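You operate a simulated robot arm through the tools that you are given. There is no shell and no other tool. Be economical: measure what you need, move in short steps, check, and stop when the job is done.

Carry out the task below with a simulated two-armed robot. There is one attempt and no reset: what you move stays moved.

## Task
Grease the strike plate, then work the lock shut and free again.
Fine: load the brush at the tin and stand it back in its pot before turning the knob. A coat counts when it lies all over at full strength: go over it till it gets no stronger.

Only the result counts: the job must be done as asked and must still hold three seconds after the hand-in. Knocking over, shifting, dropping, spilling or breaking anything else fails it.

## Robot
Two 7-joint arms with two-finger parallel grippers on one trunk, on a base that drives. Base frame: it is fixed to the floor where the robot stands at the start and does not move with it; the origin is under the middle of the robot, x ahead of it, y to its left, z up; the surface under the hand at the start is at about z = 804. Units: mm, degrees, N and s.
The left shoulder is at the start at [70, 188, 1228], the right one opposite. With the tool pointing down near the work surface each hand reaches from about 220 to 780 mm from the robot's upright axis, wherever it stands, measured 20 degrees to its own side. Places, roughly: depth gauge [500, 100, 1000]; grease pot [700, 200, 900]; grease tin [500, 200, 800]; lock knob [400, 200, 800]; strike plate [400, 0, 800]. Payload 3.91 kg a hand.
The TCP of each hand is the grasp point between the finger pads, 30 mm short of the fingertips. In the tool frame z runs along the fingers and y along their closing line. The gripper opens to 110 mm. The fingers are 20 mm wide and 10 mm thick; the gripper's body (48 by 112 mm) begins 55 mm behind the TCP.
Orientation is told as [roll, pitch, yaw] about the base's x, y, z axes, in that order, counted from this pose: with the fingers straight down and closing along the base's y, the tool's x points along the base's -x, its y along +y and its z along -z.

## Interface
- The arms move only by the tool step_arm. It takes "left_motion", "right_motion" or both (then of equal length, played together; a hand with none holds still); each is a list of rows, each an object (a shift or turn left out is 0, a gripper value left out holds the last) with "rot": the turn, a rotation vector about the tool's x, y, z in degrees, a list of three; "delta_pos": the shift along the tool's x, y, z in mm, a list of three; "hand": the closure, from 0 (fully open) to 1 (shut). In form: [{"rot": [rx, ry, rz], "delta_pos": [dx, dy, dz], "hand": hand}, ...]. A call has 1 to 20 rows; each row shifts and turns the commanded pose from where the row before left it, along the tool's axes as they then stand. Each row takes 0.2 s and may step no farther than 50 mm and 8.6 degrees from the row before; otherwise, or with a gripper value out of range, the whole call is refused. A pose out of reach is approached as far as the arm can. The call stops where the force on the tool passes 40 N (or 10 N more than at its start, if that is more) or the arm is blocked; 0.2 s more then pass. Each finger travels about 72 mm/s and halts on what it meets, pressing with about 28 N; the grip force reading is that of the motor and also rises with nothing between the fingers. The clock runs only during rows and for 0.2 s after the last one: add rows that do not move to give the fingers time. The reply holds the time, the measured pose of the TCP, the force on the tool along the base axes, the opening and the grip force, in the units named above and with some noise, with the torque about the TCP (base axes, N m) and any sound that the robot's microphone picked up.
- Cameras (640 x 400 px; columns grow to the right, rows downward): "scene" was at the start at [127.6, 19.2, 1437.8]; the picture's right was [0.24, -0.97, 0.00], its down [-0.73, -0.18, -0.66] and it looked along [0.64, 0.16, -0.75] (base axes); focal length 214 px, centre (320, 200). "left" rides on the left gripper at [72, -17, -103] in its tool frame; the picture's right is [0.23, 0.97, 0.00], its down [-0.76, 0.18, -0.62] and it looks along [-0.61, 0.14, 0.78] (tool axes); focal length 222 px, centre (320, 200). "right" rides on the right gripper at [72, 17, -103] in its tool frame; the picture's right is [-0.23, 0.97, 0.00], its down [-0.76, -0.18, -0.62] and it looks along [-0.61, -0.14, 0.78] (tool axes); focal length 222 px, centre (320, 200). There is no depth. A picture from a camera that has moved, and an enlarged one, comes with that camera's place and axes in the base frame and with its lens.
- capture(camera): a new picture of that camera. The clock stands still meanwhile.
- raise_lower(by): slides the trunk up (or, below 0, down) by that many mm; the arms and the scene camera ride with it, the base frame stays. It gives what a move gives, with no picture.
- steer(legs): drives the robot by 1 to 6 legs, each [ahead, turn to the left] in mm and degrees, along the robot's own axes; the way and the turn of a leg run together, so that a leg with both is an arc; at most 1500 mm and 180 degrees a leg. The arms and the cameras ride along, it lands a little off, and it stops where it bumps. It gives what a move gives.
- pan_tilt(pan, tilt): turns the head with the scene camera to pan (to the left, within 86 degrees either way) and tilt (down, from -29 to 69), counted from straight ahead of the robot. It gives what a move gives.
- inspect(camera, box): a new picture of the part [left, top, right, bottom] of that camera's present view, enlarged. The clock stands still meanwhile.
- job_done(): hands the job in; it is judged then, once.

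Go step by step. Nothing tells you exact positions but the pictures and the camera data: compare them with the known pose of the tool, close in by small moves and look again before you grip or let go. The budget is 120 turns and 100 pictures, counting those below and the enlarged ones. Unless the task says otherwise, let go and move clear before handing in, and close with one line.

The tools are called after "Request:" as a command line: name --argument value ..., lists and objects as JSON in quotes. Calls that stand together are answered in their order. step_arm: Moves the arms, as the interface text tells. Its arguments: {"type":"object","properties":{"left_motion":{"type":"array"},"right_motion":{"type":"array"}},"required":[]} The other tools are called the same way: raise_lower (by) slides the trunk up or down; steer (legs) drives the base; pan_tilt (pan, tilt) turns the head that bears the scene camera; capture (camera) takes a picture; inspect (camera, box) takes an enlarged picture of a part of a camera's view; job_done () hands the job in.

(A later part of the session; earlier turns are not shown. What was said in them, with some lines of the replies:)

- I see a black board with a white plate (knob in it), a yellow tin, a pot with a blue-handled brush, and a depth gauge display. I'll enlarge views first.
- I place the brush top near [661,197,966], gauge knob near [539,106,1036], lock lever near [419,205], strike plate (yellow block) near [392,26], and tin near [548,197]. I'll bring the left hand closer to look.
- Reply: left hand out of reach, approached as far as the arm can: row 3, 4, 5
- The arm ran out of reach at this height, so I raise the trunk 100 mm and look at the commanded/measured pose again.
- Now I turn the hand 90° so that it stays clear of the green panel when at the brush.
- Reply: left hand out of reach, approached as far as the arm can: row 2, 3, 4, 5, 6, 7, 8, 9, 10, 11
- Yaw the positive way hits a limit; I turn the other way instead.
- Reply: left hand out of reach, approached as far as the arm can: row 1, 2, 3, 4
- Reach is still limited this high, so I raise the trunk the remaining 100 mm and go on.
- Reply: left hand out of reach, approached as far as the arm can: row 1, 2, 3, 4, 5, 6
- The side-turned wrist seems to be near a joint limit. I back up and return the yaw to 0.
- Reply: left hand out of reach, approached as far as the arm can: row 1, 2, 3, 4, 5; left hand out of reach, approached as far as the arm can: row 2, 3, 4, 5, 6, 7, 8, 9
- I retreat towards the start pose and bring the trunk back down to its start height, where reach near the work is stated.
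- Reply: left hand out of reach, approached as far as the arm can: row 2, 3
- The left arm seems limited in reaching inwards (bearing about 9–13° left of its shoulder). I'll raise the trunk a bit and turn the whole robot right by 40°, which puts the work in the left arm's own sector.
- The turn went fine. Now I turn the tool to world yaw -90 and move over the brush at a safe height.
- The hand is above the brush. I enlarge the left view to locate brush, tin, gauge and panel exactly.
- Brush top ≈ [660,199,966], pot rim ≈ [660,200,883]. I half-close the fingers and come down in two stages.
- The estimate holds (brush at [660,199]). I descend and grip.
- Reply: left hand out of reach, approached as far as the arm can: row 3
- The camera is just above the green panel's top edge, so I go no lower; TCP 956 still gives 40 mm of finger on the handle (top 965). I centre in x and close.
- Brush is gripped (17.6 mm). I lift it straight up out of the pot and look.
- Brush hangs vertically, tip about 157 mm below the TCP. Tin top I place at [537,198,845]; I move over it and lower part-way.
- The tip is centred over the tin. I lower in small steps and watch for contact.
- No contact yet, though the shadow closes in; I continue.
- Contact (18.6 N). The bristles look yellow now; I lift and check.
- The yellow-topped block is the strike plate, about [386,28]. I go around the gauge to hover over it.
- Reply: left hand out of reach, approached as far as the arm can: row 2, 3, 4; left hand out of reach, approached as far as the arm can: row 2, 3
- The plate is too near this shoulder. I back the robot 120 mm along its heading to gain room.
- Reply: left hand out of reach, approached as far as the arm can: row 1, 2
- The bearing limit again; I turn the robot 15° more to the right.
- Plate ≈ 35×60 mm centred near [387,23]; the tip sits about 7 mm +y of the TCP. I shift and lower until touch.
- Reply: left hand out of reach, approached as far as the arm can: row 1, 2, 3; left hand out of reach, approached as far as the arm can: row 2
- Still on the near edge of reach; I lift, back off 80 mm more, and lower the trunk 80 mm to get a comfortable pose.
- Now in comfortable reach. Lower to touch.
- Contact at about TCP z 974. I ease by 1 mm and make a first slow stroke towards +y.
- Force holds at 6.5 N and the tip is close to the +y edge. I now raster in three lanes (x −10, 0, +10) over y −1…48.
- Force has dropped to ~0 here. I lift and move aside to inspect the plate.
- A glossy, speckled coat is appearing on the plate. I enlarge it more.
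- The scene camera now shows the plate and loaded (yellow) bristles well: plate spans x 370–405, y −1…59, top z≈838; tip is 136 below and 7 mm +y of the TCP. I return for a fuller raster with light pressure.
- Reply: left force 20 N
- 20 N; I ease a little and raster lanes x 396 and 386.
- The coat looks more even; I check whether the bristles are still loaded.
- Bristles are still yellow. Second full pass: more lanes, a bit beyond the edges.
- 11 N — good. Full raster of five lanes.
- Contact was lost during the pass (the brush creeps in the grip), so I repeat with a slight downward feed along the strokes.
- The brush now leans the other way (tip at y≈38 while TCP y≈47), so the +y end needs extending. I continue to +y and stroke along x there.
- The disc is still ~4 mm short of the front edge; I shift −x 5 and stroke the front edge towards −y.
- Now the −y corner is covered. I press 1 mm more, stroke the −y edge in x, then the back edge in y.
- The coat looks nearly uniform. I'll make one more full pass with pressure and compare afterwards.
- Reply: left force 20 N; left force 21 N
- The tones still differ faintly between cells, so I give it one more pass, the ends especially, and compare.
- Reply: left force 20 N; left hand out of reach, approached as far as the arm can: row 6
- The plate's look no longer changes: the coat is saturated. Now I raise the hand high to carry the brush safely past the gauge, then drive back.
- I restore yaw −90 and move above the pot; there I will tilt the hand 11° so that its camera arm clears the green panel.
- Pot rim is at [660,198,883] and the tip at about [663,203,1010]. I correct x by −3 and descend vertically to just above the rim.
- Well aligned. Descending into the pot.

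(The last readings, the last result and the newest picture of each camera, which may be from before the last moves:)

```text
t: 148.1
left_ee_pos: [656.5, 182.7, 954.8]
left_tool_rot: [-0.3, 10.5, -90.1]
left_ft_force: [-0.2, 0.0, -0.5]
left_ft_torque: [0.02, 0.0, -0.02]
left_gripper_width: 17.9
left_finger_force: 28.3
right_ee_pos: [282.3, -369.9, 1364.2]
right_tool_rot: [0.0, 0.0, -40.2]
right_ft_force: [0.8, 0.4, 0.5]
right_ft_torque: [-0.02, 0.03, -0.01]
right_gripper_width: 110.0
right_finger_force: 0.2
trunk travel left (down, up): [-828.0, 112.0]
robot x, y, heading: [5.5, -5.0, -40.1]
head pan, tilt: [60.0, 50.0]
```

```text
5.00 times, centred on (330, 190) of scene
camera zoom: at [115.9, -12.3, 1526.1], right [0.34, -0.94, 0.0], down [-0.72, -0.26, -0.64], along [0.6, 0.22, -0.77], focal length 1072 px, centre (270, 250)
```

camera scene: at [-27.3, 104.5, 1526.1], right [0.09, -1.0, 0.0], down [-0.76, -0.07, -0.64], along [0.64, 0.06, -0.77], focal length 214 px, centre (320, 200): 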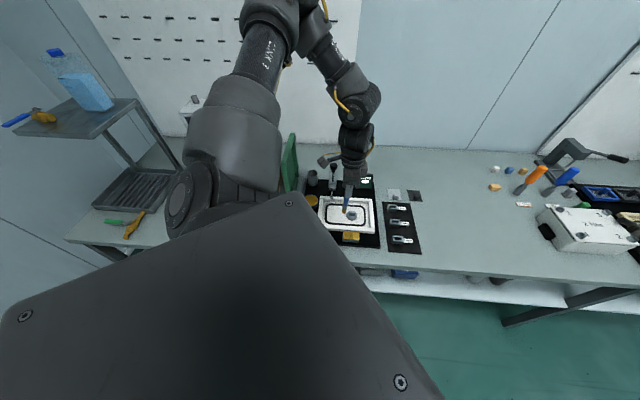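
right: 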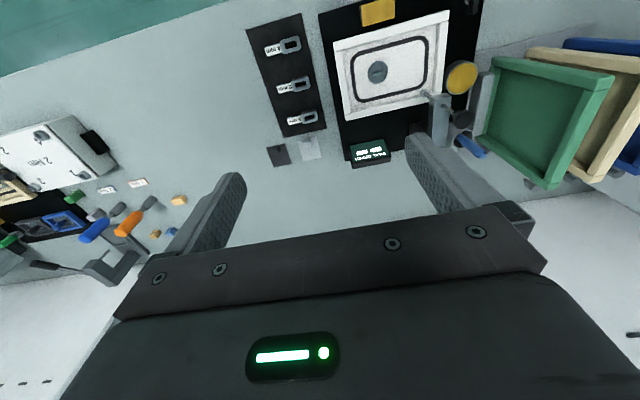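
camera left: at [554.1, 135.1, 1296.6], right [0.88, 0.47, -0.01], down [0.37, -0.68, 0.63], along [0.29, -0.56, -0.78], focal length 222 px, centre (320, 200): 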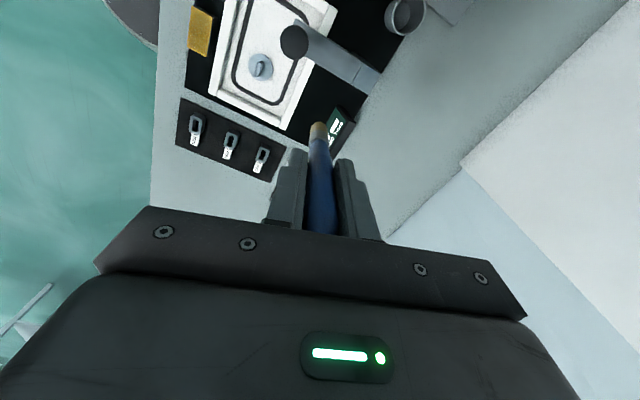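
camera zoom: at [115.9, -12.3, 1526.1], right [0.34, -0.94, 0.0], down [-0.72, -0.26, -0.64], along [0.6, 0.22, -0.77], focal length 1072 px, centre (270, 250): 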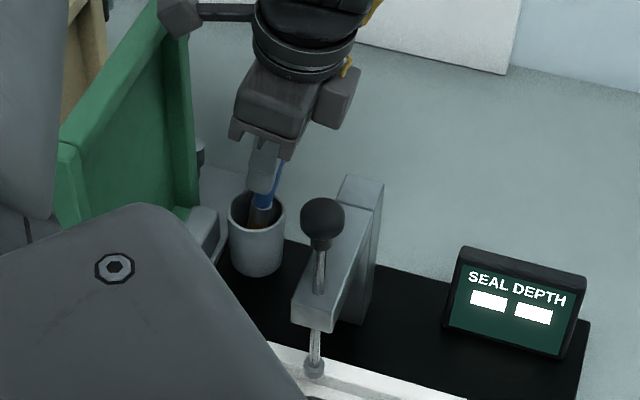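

Request:
step_arm --left_motion '[{"delta_pos": [0, 2, 9]}, {"delta_pos": [-1, 0, 9]}, {}]'

Request:
inspect --camera "left" --box '[240, 50, 400, 210]'

```text
t: 148.9
left_ee_pos: [659.7, 185.0, 936.2]
left_tool_rot: [-0.4, 10.5, -90.1]
left_ft_force: [-1.2, -0.3, -1.3]
left_ft_torque: [0.01, 0.01, 0.0]
left_gripper_width: 18.4
left_finger_force: 27.8
right_ee_pos: [282.2, -369.3, 1363.9]
right_tool_rot: [0.0, 0.0, -40.2]
right_ft_force: [-0.7, -0.3, -0.1]
right_ft_torque: [0.03, -0.01, -0.01]
right_gripper_width: 110.0
right_finger_force: 0.1
trunk travel left (down, up): [-828.0, 112.0]
robot x, y, heading: [3.0, -3.4, -40.1]
head pan, tilt: [60.0, 50.0]
```

```text
2.50 times, centred on (320, 130) of left
camera zoom: at [644.3, 238.8, 1052.6], right [0.97, 0.22, 0.03], down [0.18, -0.86, 0.47], along [0.14, -0.46, -0.88], focal length 555 px, centre (320, 375)
```

zoom: 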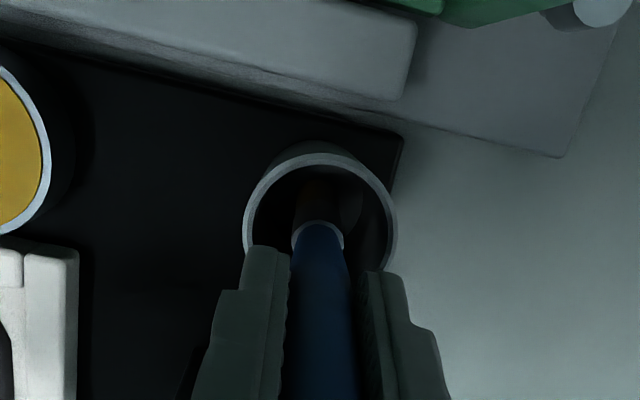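

Request:
step_arm --left_motion '[{"delta_pos": [-0.5, 0, 3]}, {"delta_pos": [-0.5, 0, 3]}, {}]'

Request:
step_arm --left_motion '[{"delta_pos": [-0.5, 0, 2.5]}, {"delta_pos": [-0.5, 0, 2.5]}, {}]'

```text
t: 149.7
left_ee_pos: [660.2, 186.1, 929.7]
left_tool_rot: [-0.3, 10.3, -90.2]
left_ft_force: [0.3, -0.7, -0.6]
left_ft_torque: [-0.02, -0.01, 0.01]
left_gripper_width: 18.2
left_finger_force: 27.5
right_ee_pos: [280.4, -369.9, 1363.9]
right_tool_rot: [0.1, 0.0, -40.1]
right_ft_force: [-0.7, -0.5, -0.6]
right_ft_torque: [0.02, -0.02, -0.02]
right_gripper_width: 110.0
right_finger_force: 0.2
trunk travel left (down, up): [-828.0, 112.0]
robot x, y, heading: [3.6, -5.4, -40.4]
head pan, tilt: [60.0, 50.0]
```

```text
t: 150.5
left_ee_pos: [659.0, 186.1, 925.0]
left_tool_rot: [-0.3, 10.6, -90.1]
left_ft_force: [0.8, 1.0, 4.9]
left_ft_torque: [0.1, 0.02, -0.01]
left_gripper_width: 18.3
left_finger_force: 28.1
right_ee_pos: [281.6, -369.9, 1363.2]
right_tool_rot: [0.0, 0.0, -40.1]
right_ft_force: [0.2, -0.1, 0.0]
right_ft_torque: [0.01, 0.0, 0.01]
right_gripper_width: 109.8
right_finger_force: 0.1
trunk travel left (down, up): [-828.0, 112.0]
robot x, y, heading: [3.1, -6.0, -40.2]
head pan, tilt: [60.0, 50.0]
```

The brush stands on the pot's floor (4.9 N). I open and back out along the tool axis.

Request:
step_arm --left_motion '[{"hand": 0.8}, {"hand": 0.6}, {"hand": 0.5}, {}, {}]'

Request:
step_arm --left_motion '[{"delta_pos": [0, 0, -15]}, {"delta_pos": [0, 0, -25]}, {"delta_pos": [0, 0, -35]}, {"delta_pos": [0, 0, -40]}, {"delta_pos": [0, 0, -40]}, {}]'

Request:
inspect --camera "scene" --box '[290, 150, 370, 230]'

Request:
capture --camera "left"

```text
t: 151.7
left_ee_pos: [658.4, 187.5, 924.3]
left_tool_rot: [-0.4, 10.5, -90.1]
left_ft_force: [0.2, 0.4, -1.0]
left_ft_torque: [-0.01, 0.01, 0.01]
left_gripper_width: 54.8
left_finger_force: 0.1
right_ee_pos: [283.2, -369.7, 1364.1]
right_tool_rot: [0.0, 0.0, -40.3]
right_ft_force: [-0.3, 0.4, -1.3]
right_ft_torque: [-0.03, 0.01, 0.03]
right_gripper_width: 109.9
right_finger_force: 0.0
trunk travel left (down, up): [-828.0, 112.0]
robot x, y, heading: [2.9, -6.5, -40.2]
head pan, tilt: [60.0, 50.0]
```

```text
t: 153.1
left_ee_pos: [663.3, 157.2, 1075.8]
left_tool_rot: [-0.4, 10.4, -90.1]
left_ft_force: [-0.2, -0.3, -0.1]
left_ft_torque: [0.0, 0.01, 0.01]
left_gripper_width: 54.9
left_finger_force: 0.1
right_ee_pos: [283.5, -369.2, 1364.1]
right_tool_rot: [-0.1, 0.1, -40.2]
right_ft_force: [1.5, -0.4, 0.3]
right_ft_torque: [0.0, -0.02, 0.03]
right_gripper_width: 109.8
right_finger_force: 0.1
trunk travel left (down, up): [-828.0, 112.0]
robot x, y, heading: [0.8, -4.7, -40.3]
head pan, tilt: [60.0, 50.0]
```

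```text
5.00 times, centred on (330, 190) of scene
camera zoom: at [117.4, -12.3, 1526.0], right [0.34, -0.94, 0.0], down [-0.72, -0.26, -0.64], along [0.6, 0.22, -0.77], focal length 1072 px, centre (270, 250)
```

zoom: 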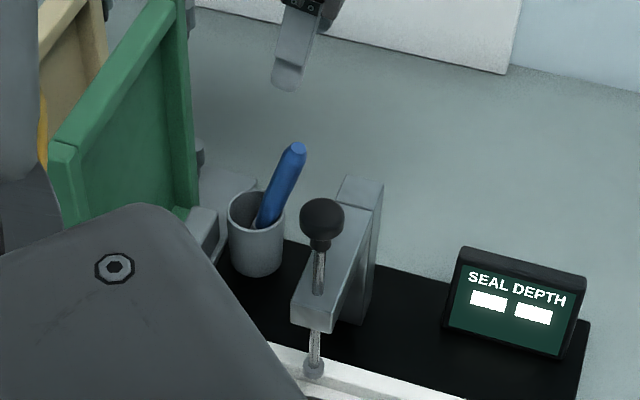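

```text
20 pictures are left
camera left: at [647.4, 211.4, 1192.5], right [0.97, 0.22, 0.03], down [0.18, -0.86, 0.47], along [0.13, -0.45, -0.88], focal length 222 px, centre (320, 200)
```

left: 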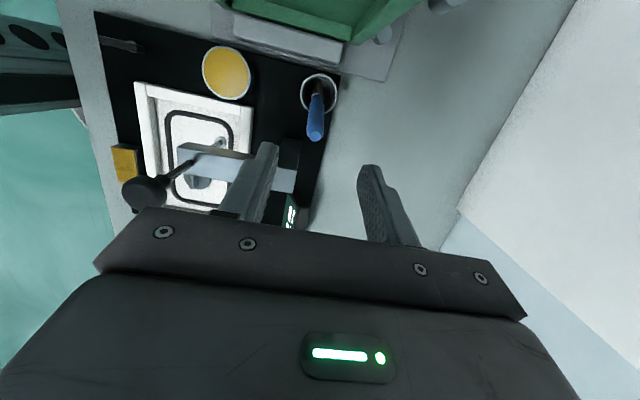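

The brush is standing in its pot, leaning on the rim, and nothing else moved. Next I untilt, move clear towards the front, and back the robot up for the lock knob.

Request:
step_arm --left_motion '[{"delta_pos": [0, 0, -40]}, {"rot": [0, -5.2, 0]}, {"rot": [0, -5.2, 0]}, {"delta_pos": [20, 0, 0]}, {"delta_pos": [10, -40, 0]}, {"delta_pos": [0, -40, 0]}, {"delta_pos": [0, -40, 0]}, {"delta_pos": [0, -43, 0]}, {}]'

Request:
steer --legs '[[-120, 0]]'

```text
t: 155.1
left_ee_pos: [510.0, 178.8, 1118.9]
left_tool_rot: [-0.5, 0.1, -90.2]
left_ft_force: [-0.2, -0.3, 0.8]
left_ft_torque: [0.05, 0.02, 0.01]
left_gripper_width: 54.7
left_finger_force: 0.1
left hand out of reach, approached as far as the arm can: row 8
right_ee_pos: [283.3, -370.6, 1365.2]
right_tool_rot: [0.0, 0.1, -40.3]
right_ft_force: [-0.4, 0.6, 0.6]
right_ft_torque: [0.02, -0.01, 0.01]
right_gripper_width: 109.7
right_finger_force: 0.1
trunk travel left (down, up): [-828.0, 112.0]
robot x, y, heading: [5.3, -9.2, -40.1]
head pan, tilt: [60.0, 50.0]
```

```text
t: 156.3
left_ee_pos: [419.3, 254.3, 1117.9]
left_tool_rot: [-0.3, 0.1, -90.2]
left_ft_force: [-0.1, -0.6, 0.2]
left_ft_torque: [0.04, 0.04, -0.02]
left_gripper_width: 55.2
left_finger_force: 0.1
right_ee_pos: [191.0, -294.3, 1363.4]
right_tool_rot: [0.0, 0.0, -40.2]
right_ft_force: [0.3, -0.7, -0.1]
right_ft_torque: [-0.02, 0.0, -0.02]
right_gripper_width: 109.9
right_finger_force: 0.2
trunk travel left (down, up): [-828.0, 112.0]
robot x, y, heading: [-86.2, 71.9, -40.2]
head pan, tilt: [60.0, 50.0]
```

Request:
raise_lower --by -110

Request:
inspect --camera "left" --box '[220, 30, 420, 200]'

```text
t: 157.8
left_ee_pos: [417.6, 255.8, 1009.8]
left_tool_rot: [-0.3, 0.1, -90.2]
left_ft_force: [0.4, 0.2, 0.0]
left_ft_torque: [0.0, -0.03, 0.01]
left_gripper_width: 54.9
left_finger_force: 0.0
right_ee_pos: [189.0, -291.7, 1255.3]
right_tool_rot: [0.0, 0.1, -40.4]
right_ft_force: [-0.9, 0.1, 0.0]
right_ft_torque: [-0.02, -0.03, -0.03]
right_gripper_width: 109.8
right_finger_force: 0.0
trunk travel left (down, up): [-718.0, 222.0]
robot x, y, heading: [-87.7, 72.1, -40.0]
head pan, tilt: [60.0, 50.0]
```

```text
2.35 times, centred on (320, 115) of left
camera zoom: at [402.0, 329.3, 1113.8], right [0.97, 0.22, -0.01], down [0.18, -0.76, 0.62], along [0.13, -0.61, -0.78], focal length 523 px, centre (320, 400)
```

zoom: 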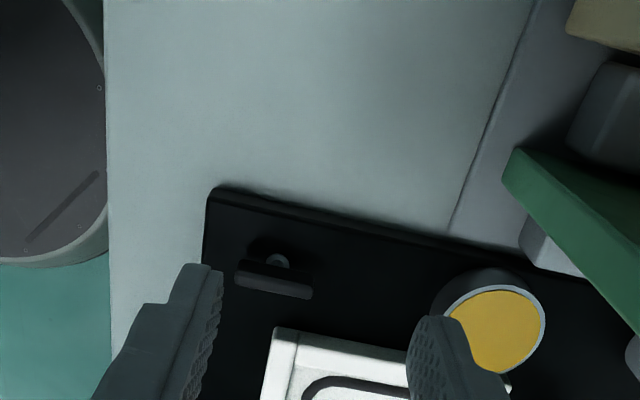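

The lock knob is a bar along x at about [405,193,840], on a round base. I move over it for a closer look.

Request:
step_arm --left_motion '[{"delta_pos": [-30, -6, 12], "hand": 0.3}, {"delta_pos": [-28, -6, 18]}, {"delta_pos": [0, 0, 20]}, {}]'

Request:
inspect --camera "left" --box '[260, 60, 380, 180]'

```text
t: 158.8
left_ee_pos: [410.3, 198.2, 962.9]
left_tool_rot: [-0.2, 0.2, -90.2]
left_ft_force: [-0.3, -1.2, 0.4]
left_ft_torque: [0.05, -0.04, 0.0]
left_gripper_width: 76.9
left_finger_force: 0.0
left hand out of reach, approached as far as the arm can: row 2
right_ee_pos: [188.8, -295.7, 1254.1]
right_tool_rot: [0.1, 0.1, -40.3]
right_ft_force: [0.0, -0.3, -0.6]
right_ft_torque: [0.01, -0.03, 0.03]
right_gripper_width: 110.1
right_finger_force: 0.1
trunk travel left (down, up): [-718.0, 222.0]
robot x, y, heading: [-89.0, 71.4, -40.3]
head pan, tilt: [60.0, 50.0]
```

```text
3.33 times, centred on (320, 120) of left
camera zoom: at [393.7, 271.3, 1068.2], right [0.97, 0.22, 0.0], down [0.18, -0.76, 0.62], along [0.14, -0.6, -0.78], focal length 740 px, centre (320, 467)
```

zoom: 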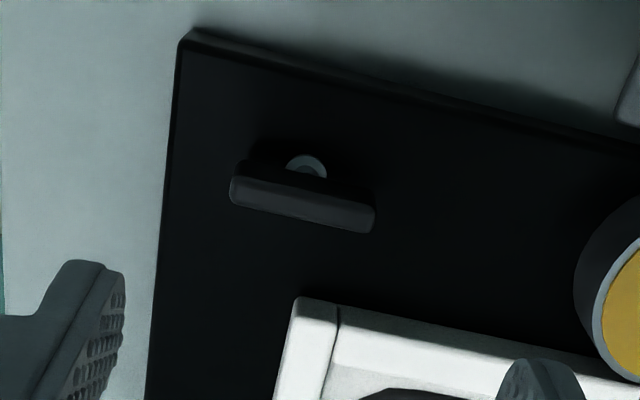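

The knob bar is centred about [405,198], 43 mm long along x. I back up a bit more for comfortable reach, then turn the hand to close across the bar (yaw −180).

Request:
step_arm --left_motion '[{"delta_pos": [0, 0, -40]}, {}]'

Request:
steer --legs '[[-80, 0]]'

Request:
step_arm --left_motion '[{"delta_pos": [-25, 28, 0]}, {"delta_pos": [-25, 28, 0]}, {"rot": [0, 0, 8.2]}, {"rot": [0, 0, 8.2]}, {"rot": [0, 0, 8.2]}, {"rot": [0, 0, 8.2]}, {"rot": [0, 0, 8.2]}, {"rot": [0, 0, 8.2]}, {"rot": [0, 0, 8.2]}, {"rot": [0, 0, 8.2]}, {"rot": [0, 0, 8.2]}, {"rot": [0, 0, 8.2]}, {"rot": [0, 0, 8]}, {}]'

```text
t: 159.4
left_ee_pos: [410.9, 198.2, 1000.8]
left_tool_rot: [-0.4, 0.1, -90.1]
left_ft_force: [0.7, 0.1, -0.1]
left_ft_torque: [0.0, 0.02, -0.01]
left_gripper_width: 76.8
left_finger_force: 0.1
right_ee_pos: [189.2, -294.4, 1254.4]
right_tool_rot: [0.0, 0.0, -40.2]
right_ft_force: [-0.1, -0.2, 0.6]
right_ft_torque: [-0.01, 0.03, 0.03]
right_gripper_width: 110.1
right_finger_force: 0.1
trunk travel left (down, up): [-718.0, 222.0]
robot x, y, heading: [-87.6, 69.3, -40.1]
head pan, tilt: [60.0, 50.0]
```

```text
t: 160.4
left_ee_pos: [351.5, 250.0, 1001.7]
left_tool_rot: [-0.6, 0.2, -90.1]
left_ft_force: [-0.1, -0.4, 0.0]
left_ft_torque: [0.02, -0.05, 0.01]
left_gripper_width: 76.7
left_finger_force: 0.0
right_ee_pos: [128.5, -240.9, 1253.1]
right_tool_rot: [0.0, 0.0, -40.3]
right_ft_force: [-0.2, 0.5, 0.1]
right_ft_torque: [0.0, -0.02, 0.04]
right_gripper_width: 109.6
right_finger_force: 0.1
trunk travel left (down, up): [-718.0, 222.0]
robot x, y, heading: [-149.8, 125.9, -40.4]
head pan, tilt: [60.0, 50.0]
```

```text
t: 163.4
left_ee_pos: [404.4, 201.2, 999.5]
left_tool_rot: [-0.1, -0.4, 179.7]
left_ft_force: [0.7, -0.3, -0.4]
left_ft_torque: [-0.02, 0.03, 0.0]
left_gripper_width: 77.0
left_finger_force: 0.2
right_ee_pos: [127.7, -239.7, 1254.5]
right_tool_rot: [-0.1, 0.0, -40.2]
right_ft_force: [-0.8, -0.1, 0.4]
right_ft_torque: [0.02, 0.0, 0.0]
right_gripper_width: 109.9
right_finger_force: 0.1
trunk travel left (down, up): [-718.0, 222.0]
robot x, y, heading: [-151.6, 124.6, -40.4]
head pan, tilt: [60.0, 50.0]
```

Request:
step_arm --left_motion '[{"delta_pos": [0, 2, 30], "hand": 0.6}, {"delta_pos": [0, 1, 30]}, {}]'

Request:
capture --camera "left"

Request:
inspect --camera "scene" --box '[250, 150, 400, 270]'

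```text
t: 164.2
left_ee_pos: [404.3, 200.8, 939.8]
left_tool_rot: [0.0, -0.4, 179.9]
left_ft_force: [-0.2, 0.0, -0.4]
left_ft_torque: [0.02, -0.04, 0.0]
left_gripper_width: 43.9
left_finger_force: 0.1
right_ee_pos: [127.0, -239.5, 1254.7]
right_tool_rot: [0.0, 0.1, -40.2]
right_ft_force: [-0.5, -0.2, 0.2]
right_ft_torque: [-0.02, 0.0, -0.02]
right_gripper_width: 109.9
right_finger_force: 0.2
trunk travel left (down, up): [-718.0, 222.0]
robot x, y, heading: [-149.0, 126.3, -40.3]
head pan, tilt: [60.0, 50.0]
```

```text
17 pictures are left
camera left: at [478.2, 219.8, 1044.9], right [0.22, -0.97, 0.0], down [-0.76, -0.18, 0.63], along [-0.61, -0.14, -0.78], focal length 222 px, centre (320, 200)
```

left: 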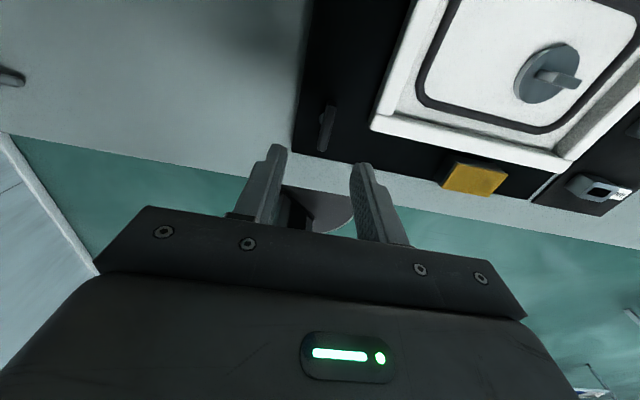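

```text
3.33 times, centred on (325, 210) of scene
camera zoom: at [-38.9, 117.6, 1416.2], right [0.34, -0.94, 0.0], down [-0.72, -0.26, -0.64], along [0.61, 0.22, -0.77], focal length 715 px, centre (303, 167)
```

zoom: 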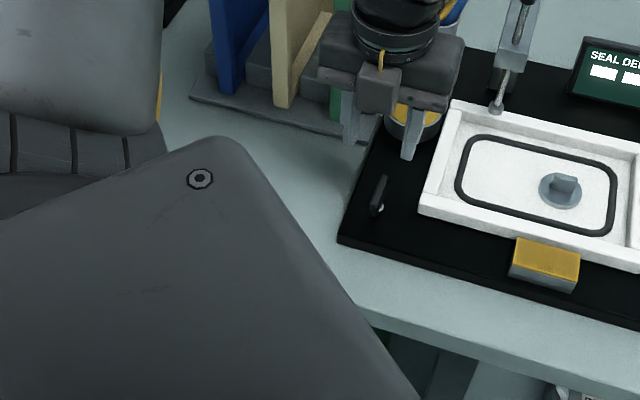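

Bar is at [405,198]; I centre on it and descend.

Request:
step_arm --left_motion '[{"delta_pos": [0.5, 3, 30]}, {"delta_pos": [0, 0, 30]}, {"delta_pos": [0, 0, 15]}, {}]'

Request:
inspect --camera "left" --box '[240, 80, 400, 240]'

```text
t: 165.2
left_ee_pos: [406.2, 197.4, 865.9]
left_tool_rot: [0.0, -0.4, 179.9]
left_ft_force: [0.0, 0.3, -1.0]
left_ft_torque: [0.0, 0.0, 0.02]
left_gripper_width: 44.1
left_finger_force: 0.1
right_ee_pos: [128.1, -240.0, 1253.1]
right_tool_rot: [0.0, 0.1, -40.3]
right_ft_force: [0.8, 0.3, 0.3]
right_ft_torque: [-0.01, 0.03, 0.0]
right_gripper_width: 110.2
right_finger_force: 0.1
trunk travel left (down, up): [-718.0, 222.0]
robot x, y, heading: [-149.2, 125.7, -40.4]
head pan, tilt: [60.0, 50.0]
```

```text
2.50 times, centred on (320, 160) of left
camera zoom: at [479.9, 215.6, 970.5], right [0.22, -0.97, 0.0], down [-0.76, -0.18, 0.63], along [-0.61, -0.14, -0.78], focal length 555 px, centre (320, 300)
```

zoom: 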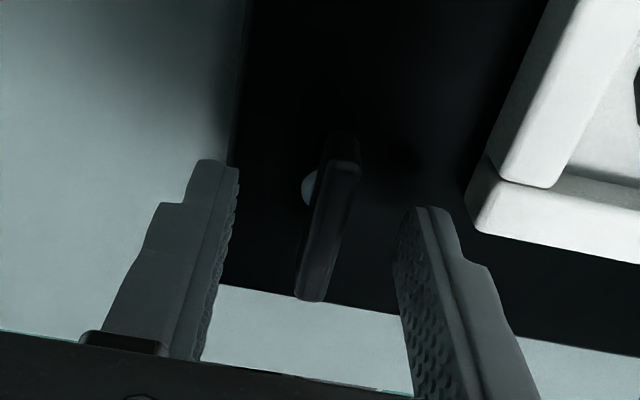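

The bar sits between the fingers, top at about z 842. I lower 17 mm and close gently.

Request:
step_arm --left_motion '[{"delta_pos": [0, 0.5, 9]}, {"delta_pos": [0, 0, 8]}, {"hand": 0.75}, {"hand": 0.85}, {"hand": 1.0}, {}, {}]'

```text
t: 166.8
left_ee_pos: [407.2, 195.7, 850.0]
left_tool_rot: [0.0, -0.4, 179.8]
left_ft_force: [1.6, -0.8, 12.2]
left_ft_torque: [-0.05, 0.15, -0.04]
left_gripper_width: 11.9
left_finger_force: 44.8
right_ee_pos: [125.6, -240.1, 1254.5]
right_tool_rot: [0.1, 0.1, -40.3]
right_ft_force: [0.1, 0.5, 0.2]
right_ft_torque: [-0.03, 0.0, 0.0]
right_gripper_width: 109.8
right_finger_force: 0.0
trunk travel left (down, up): [-718.0, 222.0]
robot x, y, heading: [-153.4, 125.1, -40.1]
head pan, tilt: [60.0, 50.0]
```

Gripped (11.9 mm). I try a small clockwise turn and watch the torque.

Request:
step_arm --left_motion '[{"rot": [0, 0, 5]}, {"rot": [0, 0, 5]}, {}]'

```text
t: 167.6
left_ee_pos: [406.2, 195.6, 850.8]
left_tool_rot: [0.1, -0.2, 169.8]
left_ft_force: [13.4, 3.2, 29.6]
left_ft_torque: [0.26, 0.33, -0.04]
left_gripper_width: 12.0
left_finger_force: 45.0
right_ee_pos: [127.7, -239.3, 1254.5]
right_tool_rot: [0.0, 0.0, -40.4]
right_ft_force: [0.3, 1.0, 0.1]
right_ft_torque: [0.01, 0.04, -0.02]
right_gripper_width: 110.2
right_finger_force: 0.1
trunk travel left (down, up): [-718.0, 222.0]
robot x, y, heading: [-147.7, 125.5, -40.4]
head pan, tilt: [60.0, 50.0]
```

It turns freely, but there is some downward load; I ease up and continue.

Request:
step_arm --left_motion '[{"delta_pos": [1, 0, -1.5]}, {}]'

Request:
step_arm --left_motion '[{"rot": [0, 0, 6]}, {"rot": [0, 0, 6]}, {"rot": [0, 0, 6]}, {}]'

```text
t: 168.2
left_ee_pos: [406.4, 196.7, 849.3]
left_tool_rot: [0.0, -0.4, 170.0]
left_ft_force: [11.3, 1.4, 16.4]
left_ft_torque: [-0.16, -1.86, -0.17]
left_gripper_width: 11.5
left_finger_force: 44.7
right_ee_pos: [128.3, -240.8, 1254.5]
right_tool_rot: [0.0, 0.0, -40.3]
right_ft_force: [0.4, -0.3, -0.2]
right_ft_torque: [0.0, -0.02, 0.01]
right_gripper_width: 110.2
right_finger_force: 0.1
trunk travel left (down, up): [-718.0, 222.0]
robot x, y, heading: [-148.1, 124.4, -40.2]
head pan, tilt: [60.0, 50.0]
```

```text
t: 169.2
left_ee_pos: [405.6, 196.1, 849.7]
left_tool_rot: [0.2, -0.4, 151.8]
left_ft_force: [14.7, 4.6, 24.9]
left_ft_torque: [0.3, -0.18, -0.05]
left_gripper_width: 11.7
left_finger_force: 44.5
right_ee_pos: [127.5, -239.7, 1253.9]
right_tool_rot: [0.0, -0.1, -40.3]
right_ft_force: [0.5, 0.0, 0.3]
right_ft_torque: [-0.01, -0.02, -0.03]
right_gripper_width: 110.0
right_finger_force: 0.1
trunk travel left (down, up): [-718.0, 222.0]
robot x, y, heading: [-149.3, 120.8, -40.1]
head pan, tilt: [60.0, 50.0]
```

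Request:
step_arm --left_motion '[{"delta_pos": [1.1, -1.1, -0.8]}, {"rot": [0, 0, 6]}, {"rot": [0, 0, 6]}, {"rot": [0, 0, 6]}, {}]'

Request:
inspect --camera "scene" --box '[270, 160, 380, 250]'

```text
t: 170.6
left_ee_pos: [405.0, 195.2, 849.3]
left_tool_rot: [0.8, -0.7, 133.7]
left_ft_force: [-2.0, -6.5, -13.0]
left_ft_torque: [0.46, 0.27, -0.04]
left_gripper_width: 12.0
left_finger_force: 44.5
right_ee_pos: [129.0, -240.6, 1254.0]
right_tool_rot: [-0.1, 0.1, -40.2]
right_ft_force: [-0.7, 0.0, -0.1]
right_ft_torque: [-0.03, 0.0, 0.03]
right_gripper_width: 109.7
right_finger_force: 0.0
trunk travel left (down, up): [-718.0, 222.0]
robot x, y, heading: [-153.8, 121.3, -40.2]
head pan, tilt: [60.0, 50.0]
stopped in row 5 (left hand): the force on the tool passed its limit at 41 N (the readings are from after the stop); the commanded pose is now the measured one
```

```text
4.44 times, centred on (325, 205) of scene
camera zoom: at [-35.7, 117.2, 1416.2], right [0.34, -0.94, 0.0], down [-0.72, -0.26, -0.64], along [0.6, 0.22, -0.77], focal length 953 px, centre (298, 178)
```

zoom: 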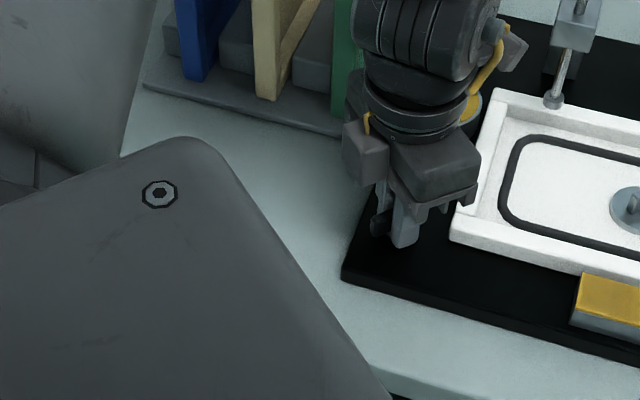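

It turned 46° so far and stopped on side load; pivot geometry agrees with [405.5,197]. I continue in small steps with compensation.

Request:
step_arm --left_motion '[{"delta_pos": [-0.2, 0.2, 0.5], "rot": [0, 0, 4]}, {"delta_pos": [-0.1, 0.1, 0], "rot": [0, 0, 4]}, {"delta_pos": [-0.1, 0.1, 0], "rot": [0, 0, 4]}, {}]'

```text
t: 171.6
left_ee_pos: [406.0, 194.9, 850.0]
left_tool_rot: [0.8, -0.5, 121.6]
left_ft_force: [4.3, -5.6, -1.9]
left_ft_torque: [0.62, 0.2, -0.02]
left_gripper_width: 11.7
left_finger_force: 44.8
right_ee_pos: [128.6, -240.3, 1253.6]
right_tool_rot: [0.0, 0.2, -40.3]
right_ft_force: [0.3, 0.4, -0.3]
right_ft_torque: [0.03, -0.04, 0.01]
right_gripper_width: 109.9
right_finger_force: 0.1
trunk travel left (down, up): [-718.0, 222.0]
robot x, y, heading: [-148.8, 125.4, -39.9]
head pan, tilt: [60.0, 50.0]
```

Turning freely at 58°. Continuing towards 90°.

Request:
step_arm --left_motion '[{"delta_pos": [0, 0, 0], "rot": [0, 0, 4]}, {"delta_pos": [-0.1, 0.1, 0], "rot": [0, 0, 4]}, {"delta_pos": [-0.1, 0.1, 0], "rot": [0, 0, 4]}, {"delta_pos": [-0.1, 0.1, 0], "rot": [0, 0, 4]}, {}]'

Request:
step_arm --left_motion '[{"rot": [0, 0, 4]}, {"rot": [0, 0, 4]}, {"rot": [0, 0, 4]}, {}]'

```text
t: 172.8
left_ee_pos: [403.3, 193.9, 850.5]
left_tool_rot: [0.9, -0.3, 105.6]
left_ft_force: [1.9, -12.4, -8.5]
left_ft_torque: [0.09, -0.25, 0.03]
left_gripper_width: 11.8
left_finger_force: 44.8
right_ee_pos: [127.9, -241.4, 1251.7]
right_tool_rot: [0.0, 0.1, -40.3]
right_ft_force: [0.0, -0.2, 0.3]
right_ft_torque: [0.04, -0.01, 0.0]
right_gripper_width: 110.0
right_finger_force: 0.2
trunk travel left (down, up): [-718.0, 222.0]
robot x, y, heading: [-152.8, 125.3, -40.5]
head pan, tilt: [60.0, 50.0]
```

```text
t: 173.8
left_ee_pos: [404.1, 194.4, 850.1]
left_tool_rot: [0.9, -0.1, 93.6]
left_ft_force: [-0.9, -14.8, -12.9]
left_ft_torque: [0.53, -0.29, 0.02]
left_gripper_width: 11.4
left_finger_force: 45.1
right_ee_pos: [128.7, -242.2, 1251.3]
right_tool_rot: [0.0, 0.2, -40.3]
right_ft_force: [-1.3, -0.4, -0.3]
right_ft_torque: [0.02, -0.02, 0.01]
right_gripper_width: 110.1
right_finger_force: 0.0
trunk travel left (down, up): [-718.0, 222.0]
robot x, y, heading: [-150.9, 124.1, -40.2]
head pan, tilt: [60.0, 50.0]
```

Request:
step_arm --left_motion '[{"delta_pos": [0.7, 0, 0.5]}, {"rot": [0, 0, 3.6]}, {"rot": [0, 0, 4]}, {}]'

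Request:
inspect --camera "scene" --box '[270, 160, 380, 250]'

```text
t: 174.8
left_ee_pos: [404.1, 195.8, 850.1]
left_tool_rot: [0.8, -0.1, 86.0]
left_ft_force: [4.5, -8.4, 0.2]
left_ft_torque: [1.17, -0.53, -0.02]
left_gripper_width: 11.4
left_finger_force: 45.2
right_ee_pos: [126.6, -242.1, 1254.5]
right_tool_rot: [0.1, 0.0, -40.3]
right_ft_force: [0.1, 0.1, 0.7]
right_ft_torque: [-0.01, 0.02, -0.02]
right_gripper_width: 110.1
right_finger_force: 0.1
trunk travel left (down, up): [-718.0, 222.0]
robot x, y, heading: [-150.0, 124.4, -40.1]
head pan, tilt: [60.0, 50.0]
```

```text
4.44 times, centred on (325, 205) of scene
camera zoom: at [-37.2, 115.9, 1416.1], right [0.34, -0.94, 0.0], down [-0.72, -0.26, -0.64], along [0.6, 0.22, -0.77], focal length 953 px, centre (298, 178)
```

zoom: 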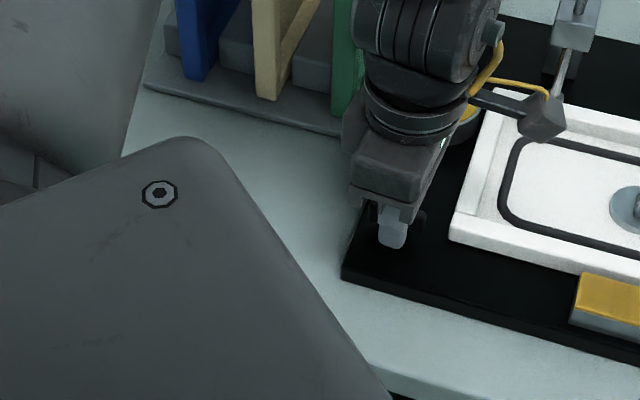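

At 94° clockwise, still free, no click. I go on to look for an end stop.

Request:
step_arm --left_motion '[{"rot": [0, 0, 4]}, {"rot": [0, 0, 4]}, {"rot": [0, 0, 4]}, {}]'

Request:
step_arm --left_motion '[{"rot": [0, 0, 4]}, {"rot": [0, 0, 4]}, {"rot": [0, 0, 4]}, {}]'

```text
t: 175.8
left_ee_pos: [404.0, 195.7, 850.9]
left_tool_rot: [0.9, 0.2, 74.2]
left_ft_force: [5.6, 0.9, 2.0]
left_ft_torque: [0.36, -0.79, 1.18]
left_gripper_width: 14.8
left_finger_force: 45.0
right_ee_pos: [128.4, -240.2, 1254.2]
right_tool_rot: [-0.1, 0.1, -40.3]
right_ft_force: [0.3, 1.3, 0.7]
right_ft_torque: [-0.01, 0.01, 0.03]
right_gripper_width: 109.8
right_finger_force: 0.0
trunk travel left (down, up): [-718.0, 222.0]
robot x, y, heading: [-148.2, 122.9, -40.3]
head pan, tilt: [60.0, 50.0]
```

```text
t: 176.8
left_ee_pos: [404.4, 195.0, 851.2]
left_tool_rot: [0.9, 0.4, 62.0]
left_ft_force: [-2.7, -1.5, -5.8]
left_ft_torque: [0.15, -0.82, 1.52]
left_gripper_width: 20.5
left_finger_force: 45.0
right_ee_pos: [127.3, -240.0, 1255.3]
right_tool_rot: [0.0, 0.1, -40.3]
right_ft_force: [0.4, 0.7, -0.4]
right_ft_torque: [0.03, -0.02, 0.03]
right_gripper_width: 110.0
right_finger_force: 0.0
trunk travel left (down, up): [-718.0, 222.0]
robot x, y, heading: [-150.8, 122.1, -40.6]
head pan, tilt: [60.0, 50.0]
```

End stop found at about 92° (fingers pushed open, torque 1.5 N·m): the lock is shut. Now I turn back counter-clockwise.

Request:
step_arm --left_motion '[{"rot": [0, 0, -6]}, {"rot": [0, 0, -6]}, {"rot": [0, 0, -6]}, {"rot": [0, 0, -6]}, {}, {"rot": [0, 0, -5]}, {"rot": [0, 0, -5]}, {}]'

Request:
step_arm --left_motion '[{"rot": [0, 0, -5]}, {"rot": [0, 0, -5]}, {"rot": [0, 0, -5]}, {}]'

```text
t: 178.6
left_ee_pos: [404.8, 195.9, 850.6]
left_tool_rot: [0.7, 0.1, 96.2]
left_ft_force: [0.7, 0.9, -0.5]
left_ft_torque: [-1.08, -0.46, 0.01]
left_gripper_width: 11.6
left_finger_force: 44.9
right_ee_pos: [127.0, -239.8, 1254.4]
right_tool_rot: [-0.1, 0.0, -40.3]
right_ft_force: [0.0, -0.4, -0.2]
right_ft_torque: [0.0, 0.05, 0.0]
right_gripper_width: 110.2
right_finger_force: 0.1
trunk travel left (down, up): [-718.0, 222.0]
robot x, y, heading: [-149.6, 125.4, -40.1]
head pan, tilt: [60.0, 50.0]
```

```text
t: 179.6
left_ee_pos: [404.4, 195.0, 849.8]
left_tool_rot: [0.8, -0.3, 111.2]
left_ft_force: [10.7, 1.9, 15.1]
left_ft_torque: [-0.94, -0.76, 0.01]
left_gripper_width: 11.5
left_finger_force: 45.1
right_ee_pos: [127.1, -241.0, 1253.9]
right_tool_rot: [0.0, 0.0, -40.3]
right_ft_force: [0.2, -0.3, 0.8]
right_ft_torque: [0.0, 0.02, -0.03]
right_gripper_width: 110.0
right_finger_force: 0.0
trunk travel left (down, up): [-718.0, 222.0]
robot x, y, heading: [-151.0, 123.3, -40.2]
head pan, tilt: [60.0, 50.0]
```

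Request:
step_arm --left_motion '[{"delta_pos": [0.3, -0.8, -0.6], "rot": [0, 0, -5]}, {"rot": [0, 0, -5]}, {"rot": [0, 0, -5]}, {"rot": [0, 0, -5]}, {}]'

Request:
step_arm --left_motion '[{"delta_pos": [0.3, -0.3, 0], "rot": [0, 0, -5]}, {"rot": [0, 0, -5]}, {"rot": [0, 0, -5]}, {"rot": [0, 0, -5]}, {}]'

```text
t: 180.8
left_ee_pos: [404.8, 195.3, 851.1]
left_tool_rot: [0.7, -0.6, 131.2]
left_ft_force: [4.8, 1.6, 0.7]
left_ft_torque: [-0.49, -0.86, -0.01]
left_gripper_width: 11.8
left_finger_force: 44.6
right_ee_pos: [127.4, -240.4, 1253.0]
right_tool_rot: [0.0, 0.0, -40.3]
right_ft_force: [-0.5, 0.0, 0.6]
right_ft_torque: [0.01, 0.02, -0.01]
right_gripper_width: 110.1
right_finger_force: 0.0
trunk travel left (down, up): [-718.0, 222.0]
robot x, y, heading: [-150.4, 123.6, -40.2]
head pan, tilt: [60.0, 50.0]
```

```text
t: 182.0
left_ee_pos: [406.2, 196.4, 851.0]
left_tool_rot: [0.4, -0.7, 151.2]
left_ft_force: [3.1, 1.5, 3.1]
left_ft_torque: [-0.41, -1.05, -0.01]
left_gripper_width: 11.7
left_finger_force: 44.8
right_ee_pos: [127.0, -239.8, 1253.8]
right_tool_rot: [0.0, 0.0, -40.3]
right_ft_force: [-0.1, 0.3, 0.0]
right_ft_torque: [-0.01, -0.01, -0.04]
right_gripper_width: 110.1
right_finger_force: 0.0
trunk travel left (down, up): [-718.0, 222.0]
robot x, y, heading: [-151.9, 123.0, -40.0]
head pan, tilt: [60.0, 50.0]
```

Request:
step_arm --left_motion '[{"delta_pos": [0.4, 0, 0], "rot": [0, 0, -5]}, {"rot": [0, 0, -5]}, {"rot": [0, 0, -5]}, {"rot": [0, 0, -5]}, {"rot": [0, 0, -5]}, {"rot": [0, 0, -4]}, {}]'

Request:
step_arm --left_motion '[{"rot": [0, 0, -4]}, {"rot": [0, 0, -4]}, {}]'

```text
t: 183.6
left_ee_pos: [405.0, 196.1, 850.3]
left_tool_rot: [0.0, -0.8, -179.8]
left_ft_force: [4.7, 7.3, 16.6]
left_ft_torque: [0.17, 0.07, -0.03]
left_gripper_width: 11.6
left_finger_force: 45.3
right_ee_pos: [125.7, -238.9, 1254.5]
right_tool_rot: [0.0, 0.0, -40.2]
right_ft_force: [-0.2, 0.1, 0.3]
right_ft_torque: [-0.01, 0.01, -0.04]
right_gripper_width: 110.1
right_finger_force: 0.1
trunk travel left (down, up): [-718.0, 222.0]
robot x, y, heading: [-151.3, 122.2, -40.1]
head pan, tilt: [60.0, 50.0]
```

```text
t: 184.4
left_ee_pos: [403.7, 196.9, 850.4]
left_tool_rot: [-0.2, -0.9, -171.9]
left_ft_force: [-1.6, 4.2, 3.5]
left_ft_torque: [0.35, -0.61, -0.6]
left_gripper_width: 11.7
left_finger_force: 45.4
right_ee_pos: [126.4, -239.3, 1254.3]
right_tool_rot: [0.0, 0.1, -40.2]
right_ft_force: [-0.3, 0.5, 0.0]
right_ft_torque: [0.02, 0.02, 0.0]
right_gripper_width: 109.9
right_finger_force: 0.0
trunk travel left (down, up): [-718.0, 222.0]
robot x, y, heading: [-148.3, 122.3, -40.2]
head pan, tilt: [60.0, 50.0]
```

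The start-side stop is felt again (−0.6 N·m): the lock is free. I open and lift clear.

Request:
step_arm --left_motion '[{"hand": 0.8}, {"hand": 0.6}, {"hand": 0.5}, {}, {"delta_pos": [0, 0, -15]}, {"delta_pos": [0, 0, -35]}, {"delta_pos": [0, 0, -40]}, {"delta_pos": [0, 0, -40]}, {}]'

Request:
capture --camera "scene"

Request:
inspect --camera "left" --box '[270, 80, 390, 180]'

```text
t: 186.4
left_ee_pos: [409.9, 196.2, 981.2]
left_tool_rot: [-0.3, -0.9, -171.9]
left_ft_force: [0.5, 0.7, 0.7]
left_ft_torque: [0.03, 0.02, -0.04]
left_gripper_width: 55.2
left_finger_force: 0.0
right_ee_pos: [128.5, -239.5, 1253.1]
right_tool_rot: [-0.1, 0.0, -40.3]
right_ft_force: [0.0, -0.5, 0.0]
right_ft_torque: [-0.02, 0.01, -0.01]
right_gripper_width: 109.9
right_finger_force: 0.0
trunk travel left (down, up): [-718.0, 222.0]
robot x, y, heading: [-145.2, 123.5, -40.2]
head pan, tilt: [60.0, 50.0]
```

```text
12 pictures are left
camera scene: at [-37.0, 117.6, 1416.0], right [0.34, -0.94, 0.0], down [-0.72, -0.26, -0.64], along [0.6, 0.22, -0.77], focal length 214 px, centre (320, 200)
```

scene: 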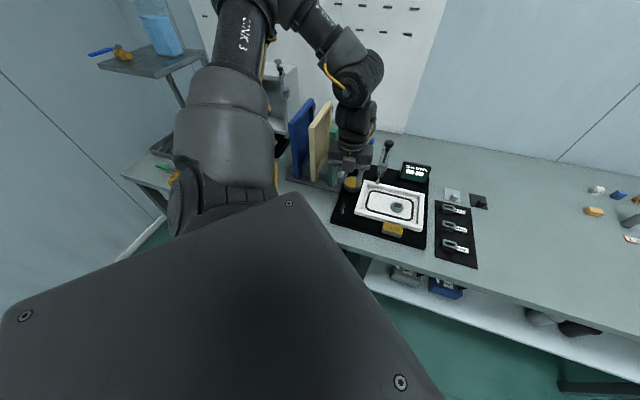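

```text
4.00 times, centred on (330, 130) of left
camera zoom: at [481.1, 223.5, 1085.9], right [0.36, -0.93, -0.01], down [-0.72, -0.28, 0.63], along [-0.59, -0.23, -0.77], focal length 888 px, centre (280, 480)
```

zoom: 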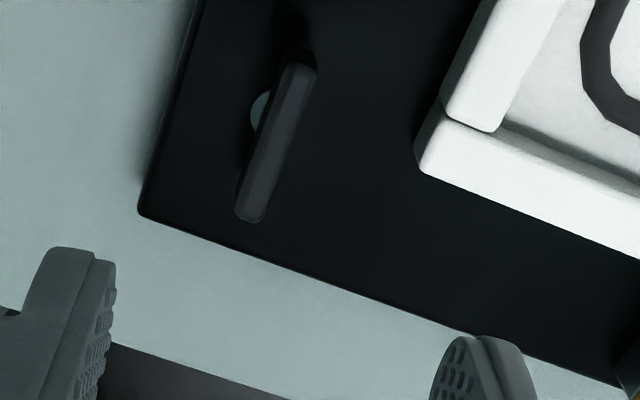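

The knob bar is back parallel to the board. I lift the hand farther and make a last check of pot, tin and plate.

Request:
step_arm --left_motion '[{"delta_pos": [0, 0, -40]}, {"delta_pos": [-20, 0, -40]}, {"delta_pos": [-30, 0, -30]}, {}]'

Request:
inspect --camera "scene" --box '[310, 120, 470, 260]'

Request:
capture --camera "left"

```text
t: 187.4
left_ee_pos: [360.6, 185.7, 1088.6]
left_tool_rot: [-0.1, -0.8, -171.9]
left_ft_force: [-0.6, -0.4, 0.0]
left_ft_torque: [0.01, 0.02, 0.02]
left_gripper_width: 55.1
left_finger_force: 0.1
right_ee_pos: [130.0, -240.8, 1254.1]
right_tool_rot: [0.0, 0.1, -40.3]
right_ft_force: [0.4, -1.1, 0.3]
right_ft_torque: [0.0, 0.02, -0.03]
right_gripper_width: 110.1
right_finger_force: 0.2
trunk travel left (down, up): [-718.0, 222.0]
robot x, y, heading: [-146.0, 123.9, -40.2]
head pan, tilt: [60.0, 50.0]
```

```text
2.86 times, centred on (390, 190) of scene
camera zoom: at [-37.0, 117.7, 1416.0], right [0.34, -0.94, 0.0], down [-0.72, -0.26, -0.64], along [0.6, 0.22, -0.77], focal length 613 px, centre (120, 229)
```

zoom: 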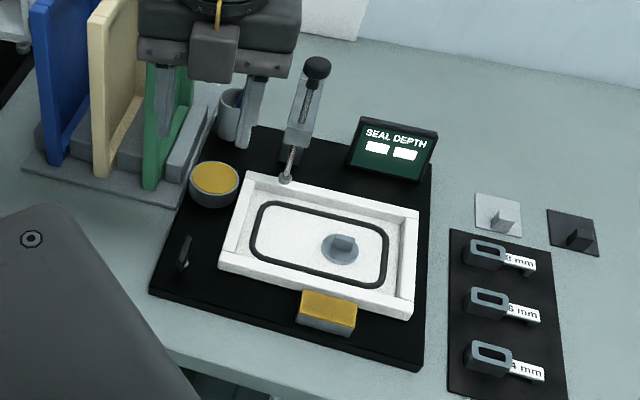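

```text
9 pictures are left
camera left: at [432.7, 213.9, 1193.2], right [0.36, -0.93, -0.01], down [-0.72, -0.28, 0.63], along [-0.59, -0.23, -0.77], focal length 222 px, centre (320, 200)
```

left: 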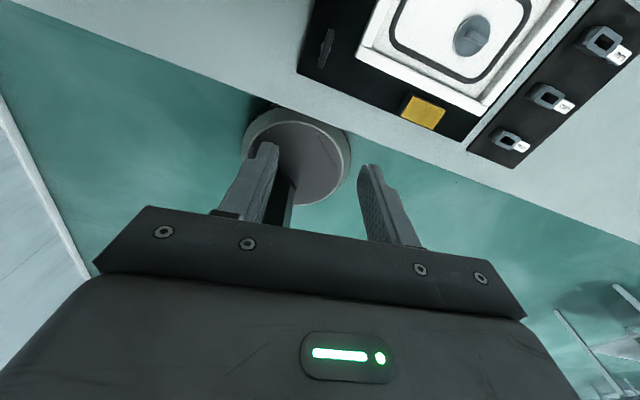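

The pot, tin, gauge, panels and plate all stand where they were. The knob is back in its start position and the hand is clear, so I hand in.

Request:
job_done

```text
The job is handed in.
```

The strike plate is greased until its look stopped changing, the brush is back in its pot leaning on the rim, and the lock was turned to its shut stop and back to its start position.
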